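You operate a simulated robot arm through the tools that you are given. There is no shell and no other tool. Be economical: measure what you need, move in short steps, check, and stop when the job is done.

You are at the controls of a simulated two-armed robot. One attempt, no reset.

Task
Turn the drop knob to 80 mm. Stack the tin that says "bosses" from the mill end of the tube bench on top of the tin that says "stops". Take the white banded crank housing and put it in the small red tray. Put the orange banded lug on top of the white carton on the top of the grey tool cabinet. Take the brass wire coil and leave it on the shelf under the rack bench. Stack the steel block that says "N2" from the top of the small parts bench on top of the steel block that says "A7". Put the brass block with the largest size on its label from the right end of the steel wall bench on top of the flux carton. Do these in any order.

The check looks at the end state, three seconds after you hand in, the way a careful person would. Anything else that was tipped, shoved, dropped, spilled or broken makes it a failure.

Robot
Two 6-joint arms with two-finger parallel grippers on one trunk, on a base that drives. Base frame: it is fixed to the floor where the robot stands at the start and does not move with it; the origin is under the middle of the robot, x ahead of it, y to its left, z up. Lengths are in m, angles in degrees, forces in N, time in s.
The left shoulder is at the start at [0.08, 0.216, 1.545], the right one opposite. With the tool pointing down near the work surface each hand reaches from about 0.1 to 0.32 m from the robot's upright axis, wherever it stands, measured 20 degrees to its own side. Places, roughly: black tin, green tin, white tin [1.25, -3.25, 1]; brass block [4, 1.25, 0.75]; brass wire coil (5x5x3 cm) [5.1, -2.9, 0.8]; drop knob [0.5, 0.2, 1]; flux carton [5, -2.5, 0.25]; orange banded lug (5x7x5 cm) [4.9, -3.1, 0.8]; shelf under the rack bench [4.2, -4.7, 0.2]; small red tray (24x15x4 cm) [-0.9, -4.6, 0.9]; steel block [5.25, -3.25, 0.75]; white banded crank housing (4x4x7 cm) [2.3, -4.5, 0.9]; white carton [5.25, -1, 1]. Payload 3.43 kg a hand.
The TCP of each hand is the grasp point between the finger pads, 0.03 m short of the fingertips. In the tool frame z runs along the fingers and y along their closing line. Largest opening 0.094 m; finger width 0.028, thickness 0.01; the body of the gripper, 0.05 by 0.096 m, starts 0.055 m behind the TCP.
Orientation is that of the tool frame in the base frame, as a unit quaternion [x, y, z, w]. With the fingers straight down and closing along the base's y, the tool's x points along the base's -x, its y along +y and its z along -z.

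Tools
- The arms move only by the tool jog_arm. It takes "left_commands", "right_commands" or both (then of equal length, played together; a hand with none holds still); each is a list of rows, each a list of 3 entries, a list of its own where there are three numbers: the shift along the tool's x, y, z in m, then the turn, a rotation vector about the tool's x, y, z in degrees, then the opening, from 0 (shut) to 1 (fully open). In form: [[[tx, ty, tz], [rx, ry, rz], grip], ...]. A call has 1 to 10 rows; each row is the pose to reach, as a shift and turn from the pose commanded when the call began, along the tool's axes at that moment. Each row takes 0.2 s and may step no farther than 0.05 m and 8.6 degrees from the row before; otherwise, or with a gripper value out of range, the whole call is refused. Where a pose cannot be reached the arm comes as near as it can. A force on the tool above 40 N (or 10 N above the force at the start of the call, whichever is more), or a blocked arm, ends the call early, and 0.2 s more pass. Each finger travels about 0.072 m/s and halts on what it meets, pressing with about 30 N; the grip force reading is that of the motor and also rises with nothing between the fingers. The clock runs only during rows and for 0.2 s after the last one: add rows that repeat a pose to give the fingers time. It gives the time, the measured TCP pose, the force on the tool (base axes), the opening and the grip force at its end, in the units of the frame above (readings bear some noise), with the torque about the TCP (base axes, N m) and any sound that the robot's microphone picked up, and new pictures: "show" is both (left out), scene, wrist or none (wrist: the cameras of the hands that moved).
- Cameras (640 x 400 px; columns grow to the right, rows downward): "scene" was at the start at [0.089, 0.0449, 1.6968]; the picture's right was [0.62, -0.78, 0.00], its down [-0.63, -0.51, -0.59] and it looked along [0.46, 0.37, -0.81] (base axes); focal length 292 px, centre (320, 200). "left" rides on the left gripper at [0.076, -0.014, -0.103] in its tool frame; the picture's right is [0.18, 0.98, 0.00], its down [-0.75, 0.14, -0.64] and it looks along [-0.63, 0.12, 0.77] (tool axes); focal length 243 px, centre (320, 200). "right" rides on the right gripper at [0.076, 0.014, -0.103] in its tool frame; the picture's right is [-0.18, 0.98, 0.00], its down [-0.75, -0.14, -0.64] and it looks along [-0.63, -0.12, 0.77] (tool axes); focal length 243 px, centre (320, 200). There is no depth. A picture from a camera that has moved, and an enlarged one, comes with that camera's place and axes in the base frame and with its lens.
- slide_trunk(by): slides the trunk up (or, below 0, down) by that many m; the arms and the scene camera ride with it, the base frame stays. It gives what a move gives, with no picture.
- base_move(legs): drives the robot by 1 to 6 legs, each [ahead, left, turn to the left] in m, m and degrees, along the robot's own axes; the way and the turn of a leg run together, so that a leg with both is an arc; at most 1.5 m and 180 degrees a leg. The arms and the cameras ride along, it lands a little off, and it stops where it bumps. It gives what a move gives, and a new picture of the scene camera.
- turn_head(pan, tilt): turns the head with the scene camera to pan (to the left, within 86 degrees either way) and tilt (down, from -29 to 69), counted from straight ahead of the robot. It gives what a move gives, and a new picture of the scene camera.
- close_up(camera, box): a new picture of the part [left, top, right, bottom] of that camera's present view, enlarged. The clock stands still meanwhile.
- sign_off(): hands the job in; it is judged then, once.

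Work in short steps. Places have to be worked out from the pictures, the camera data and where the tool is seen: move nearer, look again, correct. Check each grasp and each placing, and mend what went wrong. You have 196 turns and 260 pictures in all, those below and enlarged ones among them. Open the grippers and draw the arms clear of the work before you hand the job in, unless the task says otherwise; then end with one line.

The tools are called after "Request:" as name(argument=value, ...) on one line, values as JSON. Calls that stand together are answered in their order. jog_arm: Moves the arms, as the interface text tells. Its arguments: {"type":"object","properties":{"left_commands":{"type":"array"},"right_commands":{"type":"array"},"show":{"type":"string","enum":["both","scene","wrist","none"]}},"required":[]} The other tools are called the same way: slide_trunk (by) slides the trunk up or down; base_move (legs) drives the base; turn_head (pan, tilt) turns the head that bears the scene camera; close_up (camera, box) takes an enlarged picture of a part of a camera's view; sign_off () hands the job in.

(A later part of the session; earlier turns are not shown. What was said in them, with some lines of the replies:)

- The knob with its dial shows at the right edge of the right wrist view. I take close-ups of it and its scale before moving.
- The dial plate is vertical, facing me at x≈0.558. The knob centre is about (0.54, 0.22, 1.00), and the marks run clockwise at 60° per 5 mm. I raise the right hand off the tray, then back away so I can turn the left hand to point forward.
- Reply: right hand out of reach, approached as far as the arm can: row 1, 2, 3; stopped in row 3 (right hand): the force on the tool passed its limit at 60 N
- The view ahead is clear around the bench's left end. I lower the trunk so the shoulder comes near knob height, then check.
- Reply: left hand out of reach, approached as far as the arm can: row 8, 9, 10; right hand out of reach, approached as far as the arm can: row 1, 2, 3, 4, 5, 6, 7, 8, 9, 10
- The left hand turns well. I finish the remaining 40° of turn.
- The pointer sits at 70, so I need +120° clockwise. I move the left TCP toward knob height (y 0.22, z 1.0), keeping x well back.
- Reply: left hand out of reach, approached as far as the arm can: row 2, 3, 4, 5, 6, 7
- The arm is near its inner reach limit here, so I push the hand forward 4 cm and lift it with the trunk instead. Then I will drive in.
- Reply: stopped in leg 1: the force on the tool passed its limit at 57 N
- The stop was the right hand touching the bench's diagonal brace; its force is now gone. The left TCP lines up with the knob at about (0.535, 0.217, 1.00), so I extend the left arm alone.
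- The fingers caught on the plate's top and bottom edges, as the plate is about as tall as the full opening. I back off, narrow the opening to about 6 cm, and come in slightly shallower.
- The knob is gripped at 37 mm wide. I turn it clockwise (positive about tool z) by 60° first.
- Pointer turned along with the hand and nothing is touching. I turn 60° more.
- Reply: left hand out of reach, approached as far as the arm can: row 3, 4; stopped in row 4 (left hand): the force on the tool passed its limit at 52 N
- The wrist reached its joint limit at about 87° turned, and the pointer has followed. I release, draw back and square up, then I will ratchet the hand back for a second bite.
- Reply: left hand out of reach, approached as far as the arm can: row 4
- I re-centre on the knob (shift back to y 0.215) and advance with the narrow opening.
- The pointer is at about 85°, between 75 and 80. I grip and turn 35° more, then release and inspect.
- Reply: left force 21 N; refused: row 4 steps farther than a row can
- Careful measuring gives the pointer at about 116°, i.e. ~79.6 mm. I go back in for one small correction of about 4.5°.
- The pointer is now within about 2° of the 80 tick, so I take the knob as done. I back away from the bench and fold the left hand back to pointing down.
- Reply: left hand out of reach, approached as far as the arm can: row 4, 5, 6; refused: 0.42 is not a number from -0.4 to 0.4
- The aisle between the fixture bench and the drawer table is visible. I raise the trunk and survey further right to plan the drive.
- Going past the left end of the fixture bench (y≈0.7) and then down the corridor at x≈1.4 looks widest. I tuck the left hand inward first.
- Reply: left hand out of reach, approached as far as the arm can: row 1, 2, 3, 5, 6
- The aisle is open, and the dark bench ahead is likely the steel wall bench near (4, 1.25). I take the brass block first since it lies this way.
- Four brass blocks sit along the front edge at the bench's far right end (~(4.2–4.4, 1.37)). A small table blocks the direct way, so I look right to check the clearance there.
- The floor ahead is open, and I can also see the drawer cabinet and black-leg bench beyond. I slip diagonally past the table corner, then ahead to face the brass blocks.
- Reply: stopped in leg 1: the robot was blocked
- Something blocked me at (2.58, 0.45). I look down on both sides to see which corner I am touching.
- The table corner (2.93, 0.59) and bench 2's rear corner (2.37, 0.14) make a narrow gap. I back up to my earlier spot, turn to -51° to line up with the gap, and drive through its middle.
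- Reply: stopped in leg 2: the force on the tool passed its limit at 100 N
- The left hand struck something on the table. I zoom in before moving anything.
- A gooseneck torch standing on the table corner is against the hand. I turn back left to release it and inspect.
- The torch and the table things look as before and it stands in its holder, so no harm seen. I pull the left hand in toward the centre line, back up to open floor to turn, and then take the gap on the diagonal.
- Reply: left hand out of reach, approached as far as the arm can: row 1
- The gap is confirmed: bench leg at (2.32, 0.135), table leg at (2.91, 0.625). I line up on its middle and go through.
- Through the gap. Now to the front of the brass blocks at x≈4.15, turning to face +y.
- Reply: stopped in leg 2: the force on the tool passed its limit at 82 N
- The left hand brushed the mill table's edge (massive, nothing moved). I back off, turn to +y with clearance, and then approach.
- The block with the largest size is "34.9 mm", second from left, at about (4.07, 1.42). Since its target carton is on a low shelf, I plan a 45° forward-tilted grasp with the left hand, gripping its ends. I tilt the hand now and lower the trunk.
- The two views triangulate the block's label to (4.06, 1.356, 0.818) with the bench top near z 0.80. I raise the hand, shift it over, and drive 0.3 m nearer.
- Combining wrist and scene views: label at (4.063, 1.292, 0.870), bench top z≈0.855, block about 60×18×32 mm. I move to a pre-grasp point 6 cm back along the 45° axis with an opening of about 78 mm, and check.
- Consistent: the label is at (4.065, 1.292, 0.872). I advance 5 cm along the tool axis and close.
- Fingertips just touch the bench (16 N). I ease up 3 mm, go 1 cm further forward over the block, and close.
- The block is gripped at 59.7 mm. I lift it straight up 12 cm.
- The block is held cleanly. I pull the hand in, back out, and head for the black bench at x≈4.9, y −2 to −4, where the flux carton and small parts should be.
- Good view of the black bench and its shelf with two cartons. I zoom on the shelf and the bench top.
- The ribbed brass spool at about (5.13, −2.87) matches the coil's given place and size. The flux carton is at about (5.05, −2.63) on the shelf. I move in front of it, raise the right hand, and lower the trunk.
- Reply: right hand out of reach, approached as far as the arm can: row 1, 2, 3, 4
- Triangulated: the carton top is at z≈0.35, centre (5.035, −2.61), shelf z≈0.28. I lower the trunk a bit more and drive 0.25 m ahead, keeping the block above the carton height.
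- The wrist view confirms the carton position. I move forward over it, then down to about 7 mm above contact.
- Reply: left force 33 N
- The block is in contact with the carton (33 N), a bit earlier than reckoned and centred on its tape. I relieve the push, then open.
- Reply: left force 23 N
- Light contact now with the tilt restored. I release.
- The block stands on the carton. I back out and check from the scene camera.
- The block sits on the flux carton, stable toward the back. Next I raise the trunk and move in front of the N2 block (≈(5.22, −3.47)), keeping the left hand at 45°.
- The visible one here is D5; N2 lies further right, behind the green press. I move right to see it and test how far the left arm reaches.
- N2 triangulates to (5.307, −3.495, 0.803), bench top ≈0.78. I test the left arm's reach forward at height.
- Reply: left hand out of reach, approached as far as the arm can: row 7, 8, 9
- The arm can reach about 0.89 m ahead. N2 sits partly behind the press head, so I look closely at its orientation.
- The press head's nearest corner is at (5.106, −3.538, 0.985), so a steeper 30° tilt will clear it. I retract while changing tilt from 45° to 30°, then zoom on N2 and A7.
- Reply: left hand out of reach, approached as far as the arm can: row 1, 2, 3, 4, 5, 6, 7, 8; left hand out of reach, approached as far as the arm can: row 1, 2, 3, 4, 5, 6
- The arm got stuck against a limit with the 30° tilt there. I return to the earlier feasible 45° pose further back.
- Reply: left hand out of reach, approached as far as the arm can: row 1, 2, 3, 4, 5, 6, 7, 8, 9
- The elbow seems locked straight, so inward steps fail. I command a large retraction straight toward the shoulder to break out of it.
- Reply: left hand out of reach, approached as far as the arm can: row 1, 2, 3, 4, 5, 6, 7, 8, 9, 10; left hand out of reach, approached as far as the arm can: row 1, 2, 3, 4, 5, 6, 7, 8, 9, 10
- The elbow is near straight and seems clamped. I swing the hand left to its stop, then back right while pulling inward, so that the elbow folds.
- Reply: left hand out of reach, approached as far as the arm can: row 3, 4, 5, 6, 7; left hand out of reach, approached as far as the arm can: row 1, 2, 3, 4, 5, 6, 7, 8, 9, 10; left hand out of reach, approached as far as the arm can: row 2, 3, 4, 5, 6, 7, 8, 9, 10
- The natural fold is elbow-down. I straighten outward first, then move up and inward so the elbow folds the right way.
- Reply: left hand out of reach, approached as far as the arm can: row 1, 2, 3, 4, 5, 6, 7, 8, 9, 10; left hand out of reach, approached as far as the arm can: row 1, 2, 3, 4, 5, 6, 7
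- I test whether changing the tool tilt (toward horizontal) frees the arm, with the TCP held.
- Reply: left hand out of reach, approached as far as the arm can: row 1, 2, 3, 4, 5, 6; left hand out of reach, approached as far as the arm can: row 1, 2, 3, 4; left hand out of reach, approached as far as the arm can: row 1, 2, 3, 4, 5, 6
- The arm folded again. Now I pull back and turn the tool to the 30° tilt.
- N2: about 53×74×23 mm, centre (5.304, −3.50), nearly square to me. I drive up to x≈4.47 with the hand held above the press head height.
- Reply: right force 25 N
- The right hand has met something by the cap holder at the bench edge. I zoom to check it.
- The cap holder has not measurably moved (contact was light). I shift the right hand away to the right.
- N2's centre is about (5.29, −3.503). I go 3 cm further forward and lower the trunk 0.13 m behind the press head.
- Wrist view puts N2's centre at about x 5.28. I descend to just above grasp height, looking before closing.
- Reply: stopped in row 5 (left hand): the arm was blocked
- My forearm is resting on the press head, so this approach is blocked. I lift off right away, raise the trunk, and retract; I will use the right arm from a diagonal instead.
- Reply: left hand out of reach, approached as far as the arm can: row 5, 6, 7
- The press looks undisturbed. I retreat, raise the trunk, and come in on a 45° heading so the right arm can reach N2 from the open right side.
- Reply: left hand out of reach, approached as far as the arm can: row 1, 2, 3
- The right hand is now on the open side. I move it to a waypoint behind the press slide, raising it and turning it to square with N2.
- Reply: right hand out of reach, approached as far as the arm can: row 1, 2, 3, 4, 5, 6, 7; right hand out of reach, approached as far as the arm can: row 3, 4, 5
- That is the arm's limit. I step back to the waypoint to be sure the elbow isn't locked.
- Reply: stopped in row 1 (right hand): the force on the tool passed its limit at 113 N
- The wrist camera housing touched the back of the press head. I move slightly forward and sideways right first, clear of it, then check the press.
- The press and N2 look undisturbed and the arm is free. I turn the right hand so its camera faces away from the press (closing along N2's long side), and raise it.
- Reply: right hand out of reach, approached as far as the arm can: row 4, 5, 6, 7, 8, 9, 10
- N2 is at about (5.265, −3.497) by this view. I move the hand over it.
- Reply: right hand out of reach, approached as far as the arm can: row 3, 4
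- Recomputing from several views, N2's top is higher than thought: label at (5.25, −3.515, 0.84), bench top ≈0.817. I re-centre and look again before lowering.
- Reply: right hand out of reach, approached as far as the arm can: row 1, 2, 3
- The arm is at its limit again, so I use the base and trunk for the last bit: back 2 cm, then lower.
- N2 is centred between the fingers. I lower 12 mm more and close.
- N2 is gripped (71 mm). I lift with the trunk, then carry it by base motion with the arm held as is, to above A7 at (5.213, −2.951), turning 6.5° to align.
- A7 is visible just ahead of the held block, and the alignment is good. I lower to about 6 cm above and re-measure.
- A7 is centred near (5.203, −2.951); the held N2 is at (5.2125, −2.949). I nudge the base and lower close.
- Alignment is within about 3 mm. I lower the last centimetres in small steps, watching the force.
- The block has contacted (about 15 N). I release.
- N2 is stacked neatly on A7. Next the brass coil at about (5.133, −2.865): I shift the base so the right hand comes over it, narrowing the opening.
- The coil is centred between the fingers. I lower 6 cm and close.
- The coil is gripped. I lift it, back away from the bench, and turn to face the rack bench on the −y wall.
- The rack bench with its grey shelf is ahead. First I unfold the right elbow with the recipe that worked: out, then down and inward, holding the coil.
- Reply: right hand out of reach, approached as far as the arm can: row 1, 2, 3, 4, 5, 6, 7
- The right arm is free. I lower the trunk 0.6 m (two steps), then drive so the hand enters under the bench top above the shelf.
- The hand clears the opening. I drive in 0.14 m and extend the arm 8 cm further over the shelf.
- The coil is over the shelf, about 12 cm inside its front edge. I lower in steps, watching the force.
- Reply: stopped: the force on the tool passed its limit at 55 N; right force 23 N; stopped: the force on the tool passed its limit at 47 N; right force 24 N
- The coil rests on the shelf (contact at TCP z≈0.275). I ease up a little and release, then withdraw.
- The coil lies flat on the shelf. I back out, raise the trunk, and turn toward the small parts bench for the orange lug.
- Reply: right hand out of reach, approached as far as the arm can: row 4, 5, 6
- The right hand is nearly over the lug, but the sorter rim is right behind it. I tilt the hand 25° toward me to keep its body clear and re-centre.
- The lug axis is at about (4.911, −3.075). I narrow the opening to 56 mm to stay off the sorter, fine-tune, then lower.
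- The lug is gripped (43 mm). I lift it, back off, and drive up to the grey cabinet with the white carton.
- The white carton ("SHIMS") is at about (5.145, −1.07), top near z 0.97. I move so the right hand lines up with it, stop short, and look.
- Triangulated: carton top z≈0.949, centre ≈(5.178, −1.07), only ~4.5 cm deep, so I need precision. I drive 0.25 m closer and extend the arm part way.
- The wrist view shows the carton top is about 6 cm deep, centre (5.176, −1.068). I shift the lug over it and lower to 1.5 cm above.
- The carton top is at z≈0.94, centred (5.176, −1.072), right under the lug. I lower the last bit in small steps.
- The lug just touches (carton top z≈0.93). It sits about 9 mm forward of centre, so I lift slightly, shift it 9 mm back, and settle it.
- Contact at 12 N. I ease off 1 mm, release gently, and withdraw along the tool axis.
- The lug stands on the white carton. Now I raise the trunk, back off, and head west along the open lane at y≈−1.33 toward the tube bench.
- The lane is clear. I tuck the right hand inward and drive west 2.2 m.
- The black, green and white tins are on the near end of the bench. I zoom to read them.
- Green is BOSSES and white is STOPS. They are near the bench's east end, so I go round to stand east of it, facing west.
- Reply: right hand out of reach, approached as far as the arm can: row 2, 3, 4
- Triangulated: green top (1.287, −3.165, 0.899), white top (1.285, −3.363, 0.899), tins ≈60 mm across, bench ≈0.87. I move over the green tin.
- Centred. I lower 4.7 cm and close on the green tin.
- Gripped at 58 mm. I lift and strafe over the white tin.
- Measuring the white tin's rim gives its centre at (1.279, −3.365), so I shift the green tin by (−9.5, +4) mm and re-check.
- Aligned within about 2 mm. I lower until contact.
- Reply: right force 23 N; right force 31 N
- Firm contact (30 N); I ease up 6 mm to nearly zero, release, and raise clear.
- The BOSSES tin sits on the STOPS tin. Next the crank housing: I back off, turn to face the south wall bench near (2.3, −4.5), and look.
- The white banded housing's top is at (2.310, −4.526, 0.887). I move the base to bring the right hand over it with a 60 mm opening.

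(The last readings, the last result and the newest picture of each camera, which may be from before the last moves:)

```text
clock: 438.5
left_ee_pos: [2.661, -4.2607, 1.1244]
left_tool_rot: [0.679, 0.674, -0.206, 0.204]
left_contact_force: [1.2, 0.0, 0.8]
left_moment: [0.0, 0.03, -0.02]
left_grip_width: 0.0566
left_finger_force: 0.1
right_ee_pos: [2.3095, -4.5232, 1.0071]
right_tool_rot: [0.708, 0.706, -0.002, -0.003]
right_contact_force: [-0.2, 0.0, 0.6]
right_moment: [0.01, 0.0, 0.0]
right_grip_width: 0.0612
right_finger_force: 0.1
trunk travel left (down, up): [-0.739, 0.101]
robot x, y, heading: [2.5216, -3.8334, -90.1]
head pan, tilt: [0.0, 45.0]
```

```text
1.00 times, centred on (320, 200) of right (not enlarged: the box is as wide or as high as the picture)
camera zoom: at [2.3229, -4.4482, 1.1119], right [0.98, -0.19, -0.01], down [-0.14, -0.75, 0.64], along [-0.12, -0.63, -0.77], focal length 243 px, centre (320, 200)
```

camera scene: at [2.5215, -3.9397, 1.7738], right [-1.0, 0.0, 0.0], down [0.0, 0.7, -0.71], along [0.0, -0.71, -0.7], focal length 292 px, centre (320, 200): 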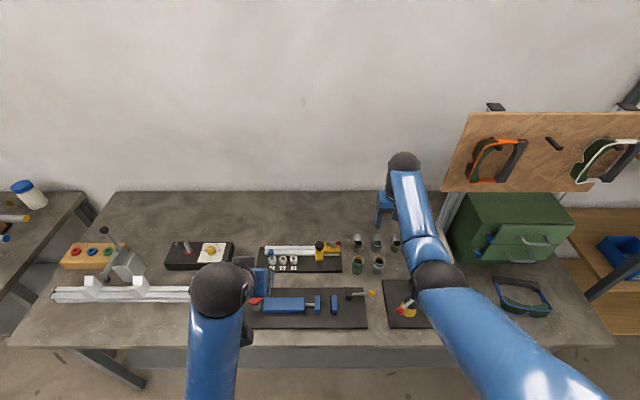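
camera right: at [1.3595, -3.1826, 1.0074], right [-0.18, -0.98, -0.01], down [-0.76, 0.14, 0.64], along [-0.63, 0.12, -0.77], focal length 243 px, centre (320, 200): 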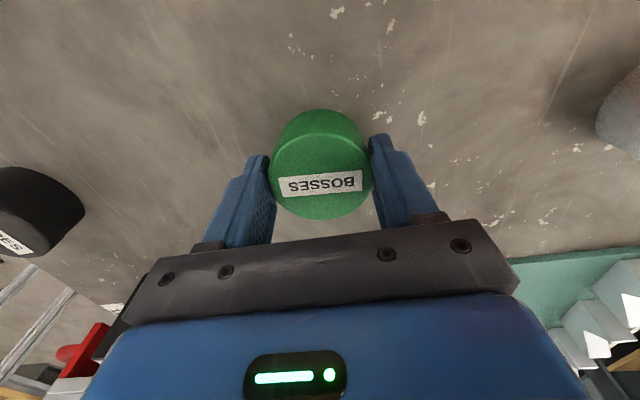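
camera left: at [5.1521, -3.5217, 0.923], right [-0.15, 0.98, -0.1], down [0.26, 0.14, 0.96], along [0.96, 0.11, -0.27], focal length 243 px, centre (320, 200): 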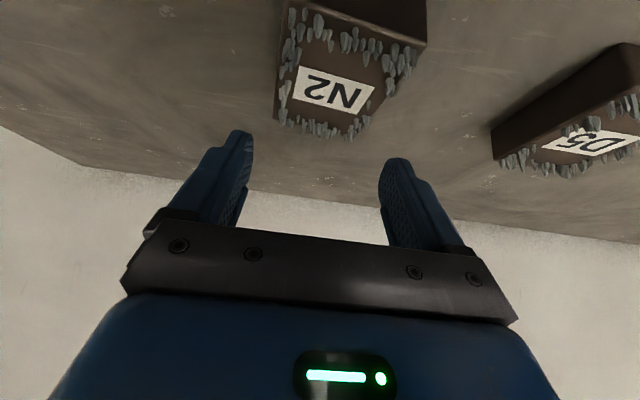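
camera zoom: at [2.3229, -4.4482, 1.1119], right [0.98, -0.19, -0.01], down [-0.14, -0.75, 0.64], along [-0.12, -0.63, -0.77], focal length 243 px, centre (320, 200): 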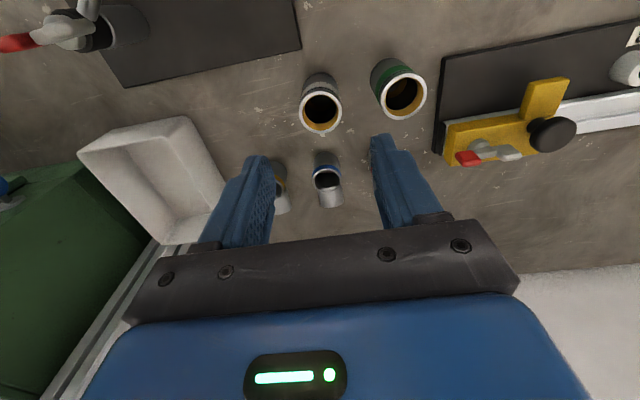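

Request:
jog_arm(right_commands=[[[-0.0074, -0.0015, 0], [0, 0, 0], 0.65], [[-0.0074, -0.0015, 0], [0, 0, 0], 0.65]], show="none")

Request:
slide_trunk(by=-0.085)

Request:
close_up(camera="right", box=[160, 40, 480, 240])

```text
clock: 439.1
left_ee_pos: [2.6596, -4.2606, 1.1252]
left_tool_rot: [0.679, 0.674, -0.205, 0.205]
left_contact_force: [0.4, 0.3, 0.8]
left_moment: [0.02, 0.0, 0.0]
left_grip_width: 0.0565
left_finger_force: 0.0
right_ee_pos: [2.3067, -4.5315, 1.0062]
right_tool_rot: [0.708, 0.706, -0.001, -0.003]
right_contact_force: [0.3, 0.3, 0.0]
right_moment: [0.0, -0.06, -0.01]
right_grip_width: 0.0609
right_finger_force: 0.0
trunk travel left (down, up): [-0.739, 0.101]
robot x, y, heading: [2.5204, -3.8344, -89.9]
head pan, tilt: [0.0, 45.0]
```

```text
clock: 440.3
left_ee_pos: [2.6613, -4.2617, 1.0406]
left_tool_rot: [0.679, 0.674, -0.205, 0.204]
left_contact_force: [0.0, 0.1, -0.3]
left_moment: [-0.04, 0.03, -0.02]
left_grip_width: 0.0566
left_finger_force: 0.0
right_ee_pos: [2.3084, -4.5304, 0.9224]
right_tool_rot: [0.708, 0.706, -0.001, -0.002]
right_contact_force: [-0.5, 0.0, 0.9]
right_moment: [0.01, 0.05, -0.01]
right_grip_width: 0.0613
right_finger_force: 0.0
trunk travel left (down, up): [-0.654, 0.186]
robot x, y, heading: [2.5194, -3.8337, -89.9]
head pan, tilt: [0.0, 45.0]
```

```text
2.00 times, centred on (320, 140) of right
camera zoom: at [2.3216, -4.4564, 1.0267], right [0.98, -0.19, -0.01], down [-0.14, -0.75, 0.64], along [-0.12, -0.63, -0.77], focal length 485 px, centre (320, 320)
```

zoom: 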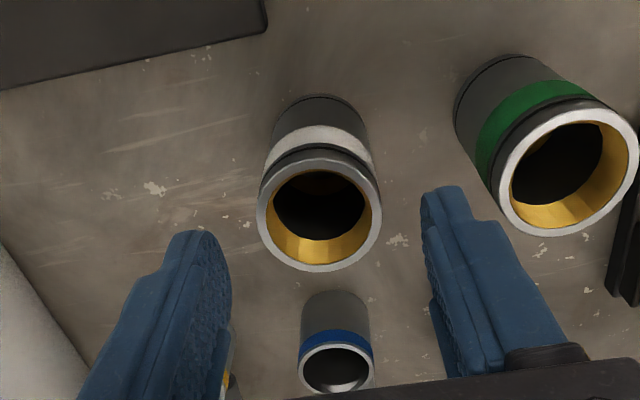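

Request:
slide_trunk(by=-0.06)

Request:
jog_arm(right_commands=[[[0.003, 0, 0], [0, 0, 0], 0.55], [[0.003, 0, 0], [0, 0, 0], 0.45], [[0.003, 0, 0], [0, 0, 0], 0.38], [[0.003, 0, 0], [0, 0, 0], 0.35]], show="wrist")

```text
clock: 441.3
left_ee_pos: [2.6605, -4.261, 0.9805]
left_tool_rot: [0.679, 0.674, -0.205, 0.204]
left_contact_force: [-0.1, 0.1, 0.1]
left_moment: [-0.02, -0.02, 0.01]
left_grip_width: 0.0565
left_finger_force: 0.2
right_ee_pos: [2.3094, -4.5319, 0.8633]
right_tool_rot: [0.708, 0.706, -0.002, -0.002]
right_contact_force: [0.2, 0.2, 0.3]
right_moment: [0.0, 0.01, -0.01]
right_grip_width: 0.0614
right_finger_force: 0.2
trunk travel left (down, up): [-0.594, 0.246]
robot x, y, heading: [2.5204, -3.8339, -89.8]
head pan, tilt: [0.0, 45.0]
```

```text
clock: 442.3
left_ee_pos: [2.661, -4.2605, 0.9797]
left_tool_rot: [0.679, 0.674, -0.206, 0.204]
left_contact_force: [-0.1, -0.2, -0.2]
left_moment: [-0.03, -0.02, 0.0]
left_grip_width: 0.0564
left_finger_force: 0.1
right_ee_pos: [2.3075, -4.5271, 0.8634]
right_tool_rot: [0.708, 0.706, -0.002, -0.003]
right_contact_force: [0.1, -0.9, 2.2]
right_moment: [-0.03, -0.07, -0.02]
right_grip_width: 0.039
right_finger_force: 29.3
trunk travel left (down, up): [-0.594, 0.246]
robot x, y, heading: [2.5213, -3.835, -89.9]
head pan, tilt: [0.0, 45.0]
camera right: at [2.322, -4.4533, 0.9667], right [0.98, -0.19, -0.01], down [-0.14, -0.75, 0.64], along [-0.12, -0.63, -0.77], focal length 243 px, centre (320, 200)
```

right: 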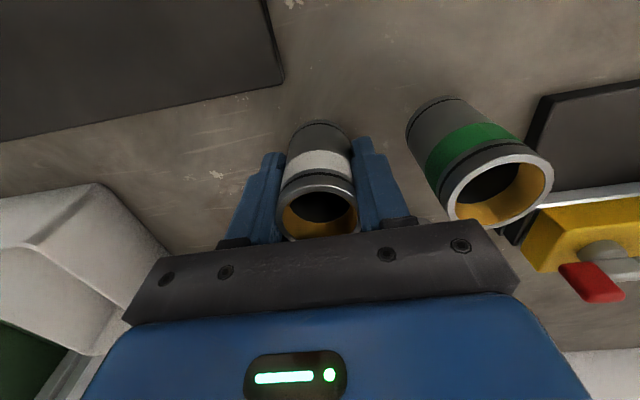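

The housing is gripped (39 mm). I lift it, turn west, and look down the lane toward the red tray.

Request:
slide_trunk(by=0.24)

Request:
base_move(legs=[[0, 0, -90], [0.3, 0.13, 0]])

Request:
turn_head(pan=0, tilt=32)

```text
clock: 444.8
left_ee_pos: [2.6601, -4.2603, 1.2204]
left_tool_rot: [0.679, 0.674, -0.206, 0.204]
left_contact_force: [-0.3, 0.3, 0.0]
left_moment: [-0.01, -0.01, -0.01]
left_grip_width: 0.0563
left_finger_force: 0.1
right_ee_pos: [2.3075, -4.5269, 1.1008]
right_tool_rot: [0.708, 0.706, -0.002, -0.003]
right_contact_force: [-0.5, 0.1, -1.3]
right_moment: [0.02, 0.0, -0.01]
right_grip_width: 0.0391
right_finger_force: 30.3
trunk travel left (down, up): [-0.834, 0.006]
robot x, y, heading: [2.5209, -3.8351, -90.1]
head pan, tilt: [0.0, 45.0]
```

```text
clock: 450.9
left_ee_pos: [1.7892, -4.0788, 1.2216]
left_tool_rot: [0.957, -0.018, -0.29, -0.004]
left_contact_force: [0.3, 0.2, 1.1]
left_moment: [-0.04, -0.01, 0.03]
left_grip_width: 0.0564
left_finger_force: 0.1
right_ee_pos: [1.5311, -3.718, 1.1039]
right_tool_rot: [1.0, -0.016, 0.001, -0.002]
right_contact_force: [0.0, -0.6, -1.2]
right_moment: [-0.05, 0.03, 0.04]
right_grip_width: 0.0386
right_finger_force: 30.1
trunk travel left (down, up): [-0.834, 0.006]
robot x, y, heading: [2.2146, -3.9517, 178.2]
head pan, tilt: [0.0, 45.0]
camera scene: at [2.1107, -3.9483, 1.7685], right [0.03, 1.0, 0.0], down [0.71, -0.02, -0.71], along [-0.71, 0.02, -0.71], focal length 292 px, centre (320, 200)
```

scene: 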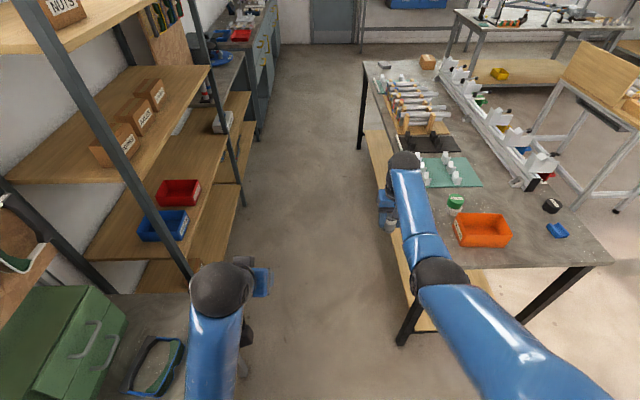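

```text
clock: 451.6
left_ee_pos: [1.7859, -4.079, 1.2196]
left_tool_rot: [0.957, -0.017, -0.289, -0.005]
left_contact_force: [0.4, -0.2, 0.2]
left_moment: [0.0, 0.0, 0.0]
left_grip_width: 0.0565
left_finger_force: 0.1
right_ee_pos: [1.5298, -3.7191, 1.1031]
right_tool_rot: [1.0, -0.015, 0.001, -0.003]
right_contact_force: [-0.3, -0.2, -1.7]
right_moment: [0.04, 0.02, -0.02]
right_grip_width: 0.0389
right_finger_force: 30.1
trunk travel left (down, up): [-0.834, 0.006]
robot x, y, heading: [2.2169, -3.9508, 178.1]
head pan, tilt: [0.0, 32.0]
camera scene: at [2.0998, -3.9492, 1.7877], right [0.03, 1.0, 0.0], down [0.53, -0.02, -0.85], along [-0.85, 0.03, -0.53], focal length 292 px, centre (320, 200)
```

scene: 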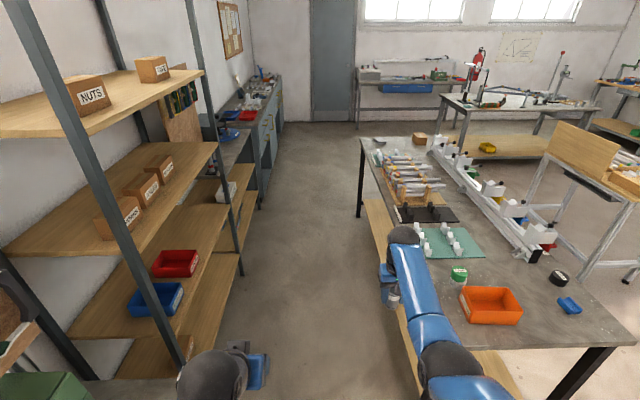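

The lane is clear. I drive west about 2.95 m to stand before the red tray, then turn to face it.

Request:
base_move(legs=[[0, 0, 1.9], [1.5, 0, 0], [1.4, 0, 0]])

Request:
turn_head(pan=45, tilt=45)

```text
clock: 465.9
left_ee_pos: [-1.0936, -4.0944, 1.2208]
left_tool_rot: [0.957, -0.013, -0.29, -0.004]
left_contact_force: [-0.4, -0.7, 0.4]
left_moment: [-0.03, -0.02, 0.03]
left_grip_width: 0.0563
left_finger_force: 0.0
right_ee_pos: [-1.3548, -3.7365, 1.1034]
right_tool_rot: [1.0, -0.01, 0.001, -0.002]
right_contact_force: [0.4, 1.0, -1.2]
right_moment: [0.0, 0.01, 0.01]
right_grip_width: 0.0391
right_finger_force: 30.2
trunk travel left (down, up): [-0.834, 0.006]
robot x, y, heading: [-0.6637, -3.966, 179.0]
head pan, tilt: [0.0, 32.0]
camera scene: at [-0.781, -3.9609, 1.7878], right [0.02, 1.0, 0.0], down [0.53, -0.01, -0.85], along [-0.85, 0.02, -0.53], focal length 292 px, centre (320, 200)
```

scene: 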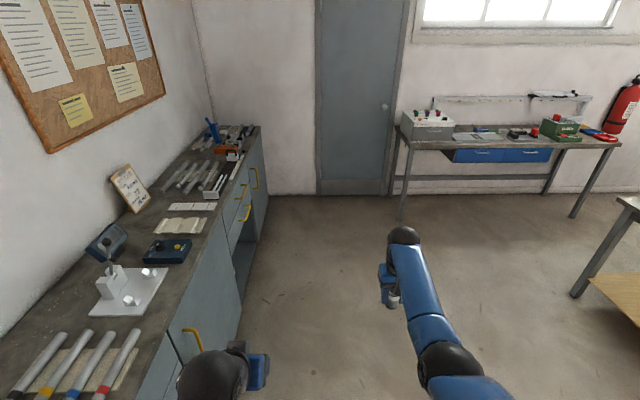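

```text
clock: 467.0
left_ee_pos: [-1.094, -4.0947, 1.2199]
left_tool_rot: [0.957, -0.013, -0.289, -0.004]
left_contact_force: [0.0, -0.3, 0.0]
left_moment: [0.04, -0.02, 0.01]
left_grip_width: 0.0565
left_finger_force: 0.2
right_ee_pos: [-1.3545, -3.7368, 1.1035]
right_tool_rot: [1.0, -0.01, 0.001, -0.002]
right_contact_force: [-0.1, -0.8, -1.3]
right_moment: [0.01, 0.03, -0.03]
right_grip_width: 0.0393
right_finger_force: 29.8
trunk travel left (down, up): [-0.834, 0.006]
robot x, y, heading: [-0.6629, -3.9641, 179.0]
head pan, tilt: [45.0, 45.0]
camera scene: at [-0.7516, -4.019, 1.7682], right [-0.69, 0.72, 0.0], down [0.51, 0.49, -0.71], along [-0.51, -0.49, -0.71], focal length 292 px, centre (320, 200)
```

scene: 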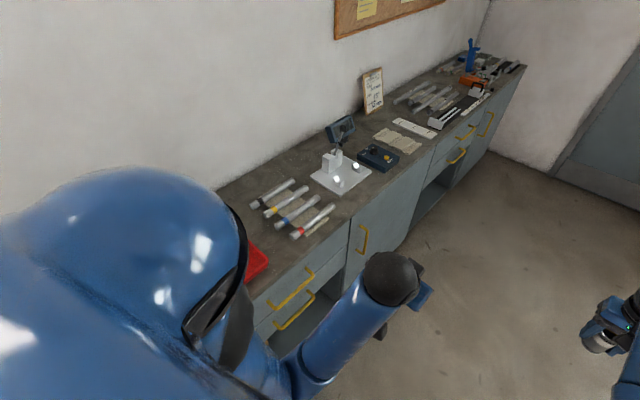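

Request:
base_move(legs=[[0, 0, 91]])

Request:
turn_head(pan=0, tilt=50)

Request:
close_up(camera="right", box=[0, 0, 640, 400])

```text
clock: 471.3
left_ee_pos: [-0.5168, -4.3875, 1.2205]
left_tool_rot: [0.673, 0.68, -0.204, 0.206]
left_contact_force: [0.2, -0.2, -0.5]
left_moment: [-0.02, 0.01, -0.01]
left_grip_width: 0.0565
left_finger_force: 0.0
right_ee_pos: [-0.8645, -4.6609, 1.1013]
right_tool_rot: [0.701, 0.713, 0.0, -0.002]
right_contact_force: [-0.5, 0.3, -1.6]
right_moment: [0.03, -0.01, -0.01]
right_grip_width: 0.0389
right_finger_force: 29.8
trunk travel left (down, up): [-0.834, 0.006]
robot x, y, heading: [-0.6584, -3.961, -88.7]
head pan, tilt: [45.0, 45.0]
camera scene: at [-0.6038, -4.0505, 1.7683], right [-0.69, -0.72, 0.0], down [-0.51, 0.49, -0.71], along [0.51, -0.49, -0.71], focal length 292 px, centre (320, 200)
```

scene: 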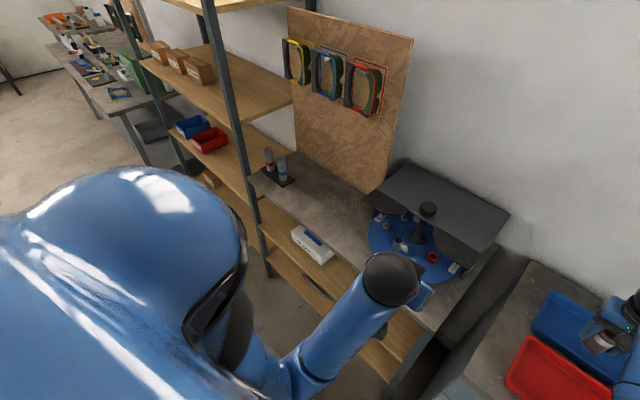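

```text
clock: 472.4
left_ee_pos: [-0.5167, -4.3875, 1.2201]
left_tool_rot: [0.673, 0.681, -0.204, 0.206]
left_contact_force: [0.7, 0.6, 0.4]
left_moment: [0.0, 0.0, 0.02]
left_grip_width: 0.0561
left_finger_force: 0.1
right_ee_pos: [-0.8638, -4.6602, 1.1016]
right_tool_rot: [0.701, 0.713, -0.001, -0.004]
right_contact_force: [0.2, -0.2, -1.0]
right_moment: [-0.02, 0.0, 0.02]
right_grip_width: 0.0389
right_finger_force: 30.3
trunk travel left (down, up): [-0.834, 0.006]
robot x, y, heading: [-0.6628, -3.965, -89.1]
head pan, tilt: [0.0, 50.0]
camera scene: at [-0.6603, -4.071, 1.7613], right [-1.0, -0.02, 0.0], down [-0.01, 0.77, -0.64], along [0.01, -0.64, -0.77], focal length 292 px, centre (320, 200)
```

scene: 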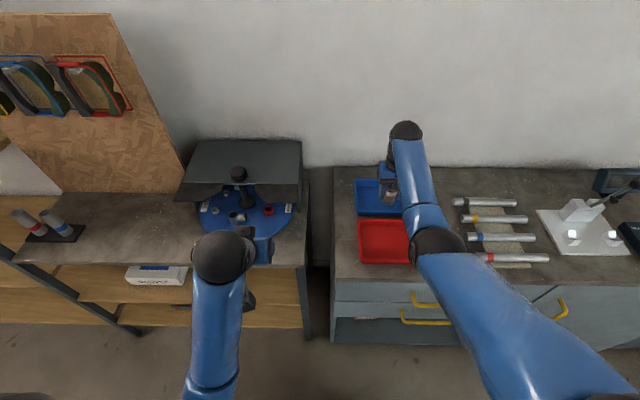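

```text
1.00 times, centred on (320, 200) of right (not enlarged: the box is as wide or as high as the picture)
camera zoom: at [-0.8517, -4.5859, 1.2063], right [0.99, -0.17, -0.01], down [-0.13, -0.76, 0.64], along [-0.11, -0.63, -0.77], focal length 243 px, centre (320, 200)
```

zoom: 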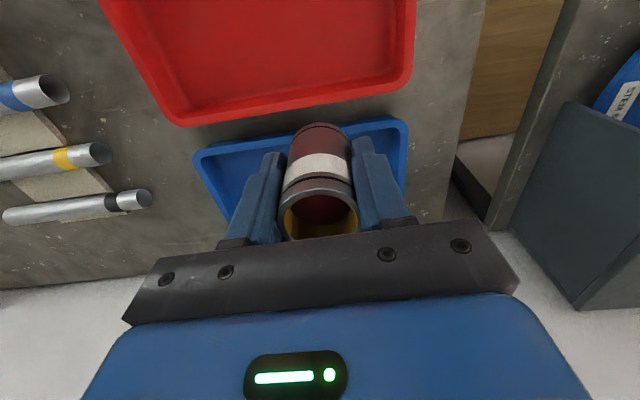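

The red tray is centred near (−0.907, −4.605), with a blue tray behind it. I shift the base so the housing is above the red tray's middle and lower part way.

Request:
base_move(legs=[[-0.055, -0.043, 0]])

Request:
slide_trunk(by=-0.1)

Request:
close_up(camera="right", box=[0, 0, 640, 400])

Request:
close_up(camera="scene", box=[330, 160, 490, 280])

```text
clock: 473.4
left_ee_pos: [-0.5503, -4.3436, 1.2152]
left_tool_rot: [0.673, 0.682, -0.203, 0.2]
left_contact_force: [1.0, -1.6, -0.8]
left_moment: [0.04, 0.06, -0.02]
left_grip_width: 0.0564
left_finger_force: 0.0
right_ee_pos: [-0.8978, -4.6164, 1.097]
right_tool_rot: [0.701, 0.713, 0.0, -0.007]
right_contact_force: [0.4, -1.0, -1.6]
right_moment: [0.04, 0.08, 0.02]
right_grip_width: 0.0392
right_finger_force: 30.3
trunk travel left (down, up): [-0.834, 0.006]
robot x, y, heading: [-0.7037, -3.9098, -88.9]
head pan, tilt: [0.0, 50.0]
camera scene: at [-0.6918, -4.0316, 1.7601], right [-1.0, -0.02, 0.01], down [-0.02, 0.77, -0.63], along [0.01, -0.63, -0.77], focal length 292 px, centre (320, 200)
```

scene: 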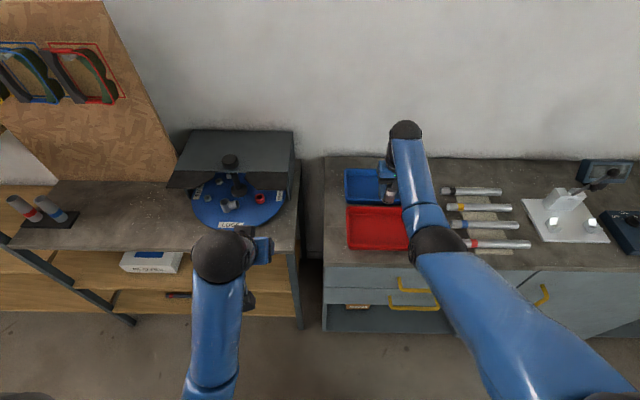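

```text
clock: 474.8
left_ee_pos: [-0.5579, -4.3354, 1.1198]
left_tool_rot: [0.673, 0.681, -0.203, 0.205]
left_contact_force: [0.1, -0.8, -0.5]
left_moment: [0.0, -0.01, 0.02]
left_grip_width: 0.0563
left_finger_force: 0.2
right_ee_pos: [-0.9037, -4.6081, 1.0025]
right_tool_rot: [0.7, 0.714, 0.0, -0.003]
right_contact_force: [0.0, -0.2, -1.8]
right_moment: [0.01, 0.03, 0.03]
right_grip_width: 0.0391
right_finger_force: 29.9
trunk travel left (down, up): [-0.734, 0.106]
robot x, y, heading: [-0.7053, -3.9101, -89.0]
head pan, tilt: [0.0, 50.0]
```

```text
1.00 times, centred on (320, 200) of right (not enlarged: the box is as wide or as high as the picture)
camera zoom: at [-0.8919, -4.5341, 1.1058], right [0.99, -0.17, -0.01], down [-0.12, -0.76, 0.64], along [-0.11, -0.63, -0.77], focal length 243 px, centre (320, 200)
```

zoom: 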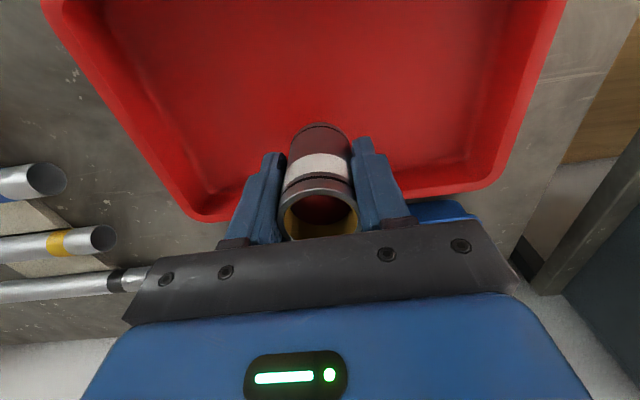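

```text
3.33 times, centred on (410, 220) of scene
camera zoom: at [-0.7013, -4.0195, 1.6612], right [-1.0, -0.02, 0.0], down [-0.01, 0.77, -0.64], along [0.01, -0.64, -0.77], focal length 975 px, centre (20, 133)
```

zoom: 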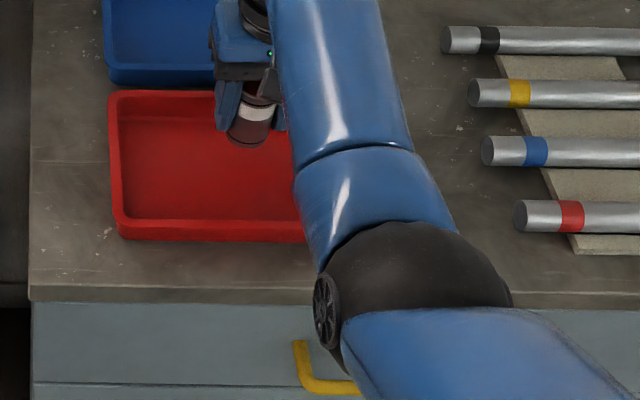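

The landing point is well inside the red tray. I lower until contact.

Request:
slide_trunk(by=-0.06)

Request:
slide_trunk(by=-0.015)

Request:
slide_trunk(by=-0.008)

Request:
slide_trunk(by=-0.006)

```text
clock: 475.7
left_ee_pos: [-0.5583, -4.3315, 1.0629]
left_tool_rot: [0.672, 0.681, -0.204, 0.206]
left_contact_force: [-1.1, -0.4, 0.2]
left_moment: [0.0, -0.01, 0.05]
left_grip_width: 0.0565
left_finger_force: 0.0
right_ee_pos: [-0.9041, -4.6099, 0.9541]
right_tool_rot: [0.701, 0.714, -0.006, 0.004]
right_contact_force: [0.6, 5.9, 19.3]
right_moment: [0.49, -0.48, 0.1]
right_grip_width: 0.0392
right_finger_force: 29.9
trunk travel left (down, up): [-0.675, 0.165]
robot x, y, heading: [-0.7078, -3.9124, -89.0]
head pan, tilt: [0.0, 50.0]
stopped: the force on the tool passed its limit at 42 N (the readings are from after the stop); the commanded pose is now the measured one
```

```text
clock: 476.1
left_ee_pos: [-0.5568, -4.3309, 1.0563]
left_tool_rot: [0.672, 0.681, -0.204, 0.207]
left_contact_force: [-0.3, 0.2, 0.7]
left_moment: [0.04, 0.02, -0.02]
left_grip_width: 0.0565
left_finger_force: 0.0
right_ee_pos: [-0.9056, -4.6145, 0.9559]
right_tool_rot: [0.701, 0.713, -0.01, 0.008]
right_contact_force: [0.4, 6.7, 19.0]
right_moment: [0.47, -0.45, 0.13]
right_grip_width: 0.0392
right_finger_force: 29.9
trunk travel left (down, up): [-0.67, 0.17]
robot x, y, heading: [-0.7052, -3.9107, -89.1]
head pan, tilt: [0.0, 50.0]
stopped: the force on the tool passed its limit at 43 N (the readings are from after the stop); the commanded pose is now the measured one
```

```text
clock: 476.6
left_ee_pos: [-0.5593, -4.332, 1.0497]
left_tool_rot: [0.672, 0.681, -0.205, 0.207]
left_contact_force: [-0.4, 0.3, 0.1]
left_moment: [0.01, 0.01, -0.01]
left_grip_width: 0.0565
left_finger_force: 0.1
right_ee_pos: [-0.9062, -4.6179, 0.9531]
right_tool_rot: [0.701, 0.712, -0.017, 0.014]
right_contact_force: [1.6, 8.6, 24.5]
right_moment: [0.68, -0.4, 0.1]
right_grip_width: 0.0392
right_finger_force: 29.8
trunk travel left (down, up): [-0.663, 0.177]
robot x, y, heading: [-0.7076, -3.9087, -88.9]
head pan, tilt: [0.0, 50.0]
stopped: the force on the tool passed its limit at 44 N (the readings are from after the stop); the commanded pose is now the measured one
```

```text
clock: 477.1
left_ee_pos: [-0.5585, -4.3331, 1.0429]
left_tool_rot: [0.673, 0.681, -0.204, 0.206]
left_contact_force: [-0.2, -0.4, -0.1]
left_moment: [0.02, -0.01, 0.0]
left_grip_width: 0.0566
left_finger_force: 0.1
right_ee_pos: [-0.9057, -4.6238, 0.9543]
right_tool_rot: [0.7, 0.713, -0.022, 0.019]
right_contact_force: [1.2, 8.1, 23.3]
right_moment: [0.69, -0.34, 0.11]
right_grip_width: 0.0391
right_finger_force: 29.7
trunk travel left (down, up): [-0.657, 0.183]
robot x, y, heading: [-0.707, -3.9089, -89.0]
head pan, tilt: [0.0, 50.0]
stopped: the force on the tool passed its limit at 44 N (the readings are from after the stop); the commanded pose is now the measured one
```

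Contact came earlier, at TCP z≈0.954. I raise a bit to relieve it and look.

Request:
slide_trunk(by=0.022)

Request:
close_up(camera="right", box=[0, 0, 640, 400])

Request:
close_up(camera="scene", box=[330, 140, 430, 260])

```text
clock: 477.8
left_ee_pos: [-0.5587, -4.3332, 1.0661]
left_tool_rot: [0.672, 0.681, -0.204, 0.207]
left_contact_force: [0.0, -0.2, 0.4]
left_moment: [0.01, 0.04, 0.0]
left_grip_width: 0.0564
left_finger_force: 0.0
right_ee_pos: [-0.9079, -4.6217, 0.9719]
right_tool_rot: [0.701, 0.713, -0.02, 0.016]
right_contact_force: [-0.2, -0.4, -1.8]
right_moment: [0.0, 0.02, -0.03]
right_grip_width: 0.0394
right_finger_force: 30.1
trunk travel left (down, up): [-0.679, 0.161]
robot x, y, heading: [-0.7056, -3.9073, -88.8]
head pan, tilt: [0.0, 50.0]
```

```text
1.00 times, centred on (320, 200) of right (not enlarged: the box is as wide or as high as the picture)
camera zoom: at [-0.8943, -4.5419, 1.0717], right [0.99, -0.17, 0.0], down [-0.13, -0.72, 0.68], along [-0.11, -0.67, -0.73], focal length 243 px, centre (320, 200)
```

zoom: 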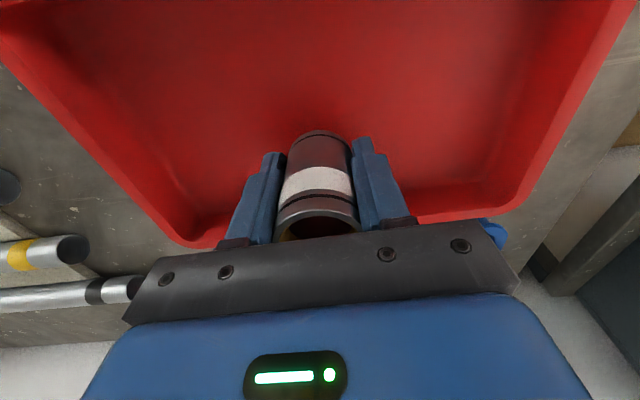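

```text
3.33 times, centred on (380, 200) of scene
camera zoom: at [-0.7028, -4.0167, 1.6064], right [-1.0, -0.02, 0.0], down [-0.01, 0.77, -0.64], along [0.01, -0.64, -0.77], focal length 975 px, centre (120, 200)
```

zoom: 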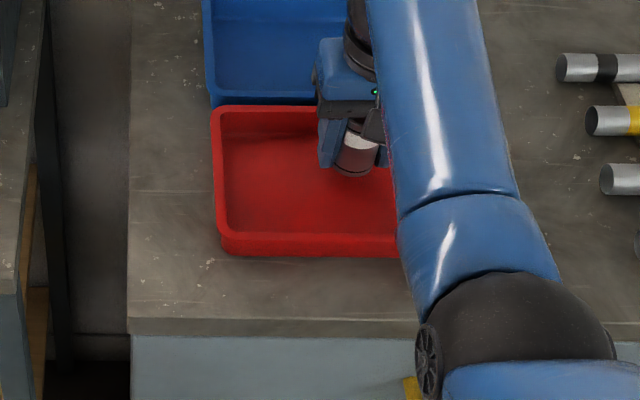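

The housing is inside the red tray and was touching its floor; the tool tilted about 3°. I square it up, shift 1 cm toward the middle, and set it down gently.

Request:
jog_arm(right_commands=[[[0.005, 0, 0], [0, 1.5, 0], 0.35], [[0.01, 0, 0], [0, 2.9, 0], 0.35], [[0.01, 0, 0], [0, 2.9, 0], 0.35]], show="none")

Request:
slide_trunk(by=-0.013)

Request:
slide_trunk(by=-0.003)

Request:
slide_trunk(by=-0.002)

```text
clock: 478.6
left_ee_pos: [-0.5576, -4.3357, 1.0649]
left_tool_rot: [0.673, 0.681, -0.203, 0.206]
left_contact_force: [0.2, 0.1, 1.0]
left_moment: [0.01, -0.01, 0.02]
left_grip_width: 0.0561
left_finger_force: 0.1
right_ee_pos: [-0.9067, -4.6132, 0.9709]
right_tool_rot: [0.701, 0.713, -0.002, -0.001]
right_contact_force: [0.0, 0.3, -1.3]
right_moment: [-0.03, -0.04, -0.01]
right_grip_width: 0.0392
right_finger_force: 30.5
trunk travel left (down, up): [-0.679, 0.161]
robot x, y, heading: [-0.7071, -3.9076, -89.0]
head pan, tilt: [0.0, 50.0]
```

```text
clock: 479.2
left_ee_pos: [-0.5594, -4.3351, 1.0519]
left_tool_rot: [0.672, 0.681, -0.203, 0.207]
left_contact_force: [-0.4, -0.6, -0.5]
left_moment: [0.01, -0.01, 0.0]
left_grip_width: 0.0565
left_finger_force: 0.0
right_ee_pos: [-0.9067, -4.6136, 0.9582]
right_tool_rot: [0.701, 0.713, -0.003, -0.002]
right_contact_force: [-0.6, -0.4, -0.7]
right_moment: [-0.02, 0.02, -0.02]
right_grip_width: 0.0391
right_finger_force: 29.9
trunk travel left (down, up): [-0.666, 0.174]
robot x, y, heading: [-0.7101, -3.9093, -88.9]
head pan, tilt: [0.0, 50.0]
```

```text
clock: 479.7
left_ee_pos: [-0.5589, -4.334, 1.0492]
left_tool_rot: [0.673, 0.681, -0.203, 0.205]
left_contact_force: [0.1, -0.2, 0.6]
left_moment: [0.01, 0.0, 0.0]
left_grip_width: 0.0562
left_finger_force: 0.1
right_ee_pos: [-0.9065, -4.6134, 0.9557]
right_tool_rot: [0.702, 0.713, -0.002, -0.002]
right_contact_force: [-0.7, 0.0, -1.3]
right_moment: [0.01, 0.03, 0.0]
right_grip_width: 0.0393
right_finger_force: 29.9
trunk travel left (down, up): [-0.663, 0.177]
robot x, y, heading: [-0.7033, -3.9087, -89.1]
head pan, tilt: [0.0, 50.0]
```

```text
clock: 480.2
left_ee_pos: [-0.5591, -4.3339, 1.0471]
left_tool_rot: [0.672, 0.681, -0.204, 0.207]
left_contact_force: [0.2, 0.9, -0.1]
left_moment: [0.01, 0.02, -0.01]
left_grip_width: 0.056
left_finger_force: 0.0
right_ee_pos: [-0.9073, -4.6132, 0.9551]
right_tool_rot: [0.702, 0.713, -0.003, -0.001]
right_contact_force: [-0.1, -0.7, 3.2]
right_moment: [0.05, -0.08, 0.03]
right_grip_width: 0.0395
right_finger_force: 29.9
trunk travel left (down, up): [-0.661, 0.179]
robot x, y, heading: [-0.7067, -3.9068, -88.4]
head pan, tilt: [0.0, 50.0]
```

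Light contact. I release and raise clear.

Request:
jog_arm(right_commands=[[[0, 0, 0], [0, 0, 0], 0.46], [[0, 0, 0], [0, 0, 0], 0.55], [[0, 0, 0], [0, 0, 0], 0.7], [[0, 0, 0], [0, 0, 0], 0.8]], show="none")

Request:
slide_trunk(by=0.17)

Request:
close_up(camera="right", box=[0, 0, 640, 400])

Request:
base_move(legs=[[-0.12, 0, 0]])

```text
clock: 481.2
left_ee_pos: [-0.5588, -4.3337, 1.0479]
left_tool_rot: [0.672, 0.681, -0.203, 0.206]
left_contact_force: [-0.4, -0.9, 0.2]
left_moment: [-0.01, 0.01, 0.03]
left_grip_width: 0.0567
left_finger_force: 0.1
right_ee_pos: [-0.9074, -4.6127, 0.9537]
right_tool_rot: [0.702, 0.712, -0.003, -0.002]
right_contact_force: [-1.1, -0.6, 5.7]
right_moment: [0.03, -0.14, 0.01]
right_grip_width: 0.0741
right_finger_force: 0.0
trunk travel left (down, up): [-0.661, 0.179]
robot x, y, heading: [-0.7073, -3.9098, -89.3]
head pan, tilt: [0.0, 50.0]
```

```text
clock: 483.1
left_ee_pos: [-0.5601, -4.3355, 1.2165]
left_tool_rot: [0.673, 0.681, -0.204, 0.206]
left_contact_force: [-0.5, 0.1, 0.0]
left_moment: [-0.02, 0.01, -0.04]
left_grip_width: 0.0562
left_finger_force: 0.0
right_ee_pos: [-0.9068, -4.6126, 1.123]
right_tool_rot: [0.701, 0.713, -0.001, -0.003]
right_contact_force: [0.6, -0.7, 0.2]
right_moment: [0.01, -0.02, 0.0]
right_grip_width: 0.075
right_finger_force: 0.0
trunk travel left (down, up): [-0.831, 0.009]
robot x, y, heading: [-0.7058, -3.9133, -88.8]
head pan, tilt: [0.0, 50.0]
```

```text
1.00 times, centred on (320, 200) of right (not enlarged: the box is as wide or as high as the picture)
camera zoom: at [-0.8943, -4.5377, 1.2271], right [0.99, -0.17, -0.01], down [-0.13, -0.76, 0.64], along [-0.11, -0.63, -0.77], focal length 243 px, centre (320, 200)
```

zoom: 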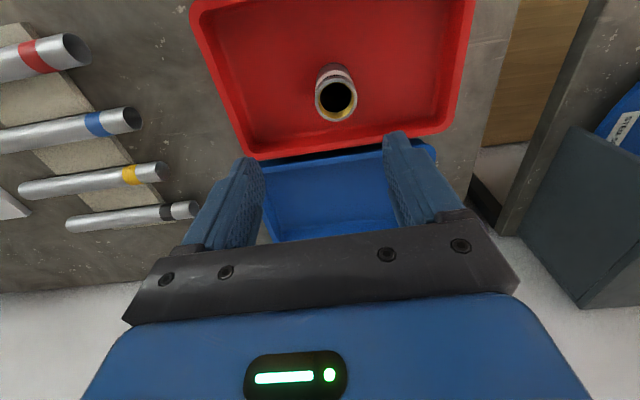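

```text
clock: 484.4
left_ee_pos: [-0.5603, -4.2199, 1.2134]
left_tool_rot: [0.672, 0.683, -0.201, 0.204]
left_contact_force: [-0.4, -1.0, -0.7]
left_moment: [0.03, -0.01, 0.02]
left_grip_width: 0.0562
left_finger_force: 0.0
right_ee_pos: [-0.9065, -4.4981, 1.1193]
right_tool_rot: [0.7, 0.715, 0.001, -0.003]
right_contact_force: [0.1, -0.9, -0.4]
right_moment: [0.06, -0.03, -0.02]
right_grip_width: 0.0754
right_finger_force: 0.0
trunk travel left (down, up): [-0.831, 0.009]
robot x, y, heading: [-0.7088, -3.7914, -89.0]
head pan, tilt: [0.0, 50.0]
camera scene: at [-0.705, -3.9064, 1.7575], right [-1.0, -0.02, 0.0], down [-0.02, 0.77, -0.64], along [0.01, -0.64, -0.77], focal length 292 px, centre (320, 200)
```

scene: 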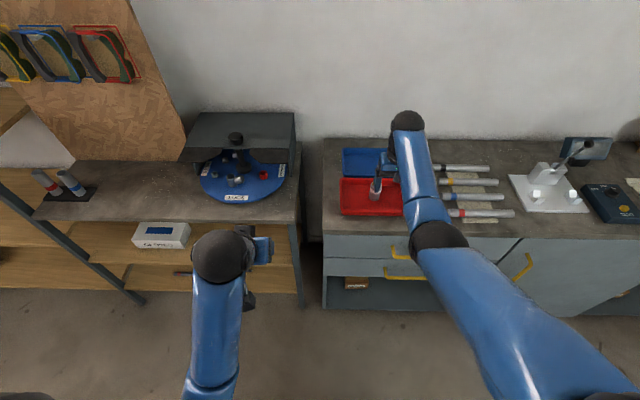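

The housing stands in the red tray and all seven jobs are in place. I open both grippers and draw the right arm back from the bench.

Request:
jog_arm(left_commands=[[[0, 0, 0], [0, 0, 0], 0.8], [[0, 0, 0], [0, 0, 0], 1], [[0, 0, 0], [0, 0, 0], 1], [[0, 0, 0], [0, 0, 0], 1]], right_commands=[[[0.03, 0, 0], [0, 0, 0], 0.9], [[0.06, 0, 0], [0, 0, 0], 1], [[0.1, 0, 0], [0, 0, 0], 1], [[0.14, 0, 0], [0, 0, 0], 1]], show="scene")

Request:
close_up(camera="scene", box=[330, 130, 430, 230])

```text
clock: 485.4
left_ee_pos: [-0.5593, -4.2107, 1.2186]
left_tool_rot: [0.671, 0.682, -0.204, 0.207]
left_contact_force: [0.2, -0.3, 0.4]
left_moment: [0.01, 0.01, -0.01]
left_grip_width: 0.0941
left_finger_force: 0.0
right_ee_pos: [-0.9094, -4.372, 1.0909]
right_tool_rot: [0.699, 0.715, -0.004, 0.001]
right_contact_force: [0.9, 0.2, -0.5]
right_moment: [0.01, 0.02, -0.03]
right_grip_width: 0.094
right_finger_force: 0.0
right hand out of reach, approached as far as the arm can: row 3, 4
trunk travel left (down, up): [-0.831, 0.009]
robot x, y, heading: [-0.7089, -3.7883, -88.8]
head pan, tilt: [0.0, 50.0]
camera scene: at [-0.7053, -3.893, 1.7587], right [-1.0, -0.02, 0.0], down [-0.02, 0.76, -0.64], along [0.01, -0.64, -0.76], focal length 292 px, centre (320, 200)
```

scene: 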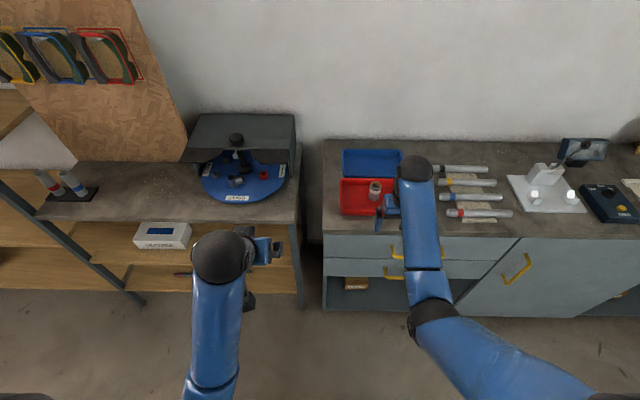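

```text
4.00 times, centred on (380, 180) of scene
camera zoom: at [-0.7053, -3.893, 1.7587], right [-1.0, -0.02, 0.0], down [-0.02, 0.76, -0.64], along [0.01, -0.64, -0.76], focal length 1170 px, centre (80, 280)
```

zoom: 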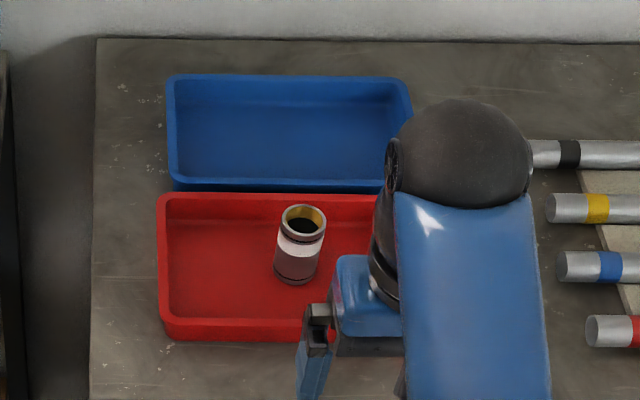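

The white banded housing stands upright in the red tray, both grippers are open, and the arms are clear. I hand in the job.

Request:
sign_off()

```text
The job is handed in.
```

All seven jobs are in place and handed in, with three doubts: the knob reads about 2° short of the 80 mark (roughly 79.8 mm), the brass block stands at the back edge of the flux carton, and I bumped a torch, the mill table, the small press and a cap holder on the way, though none looked moved.
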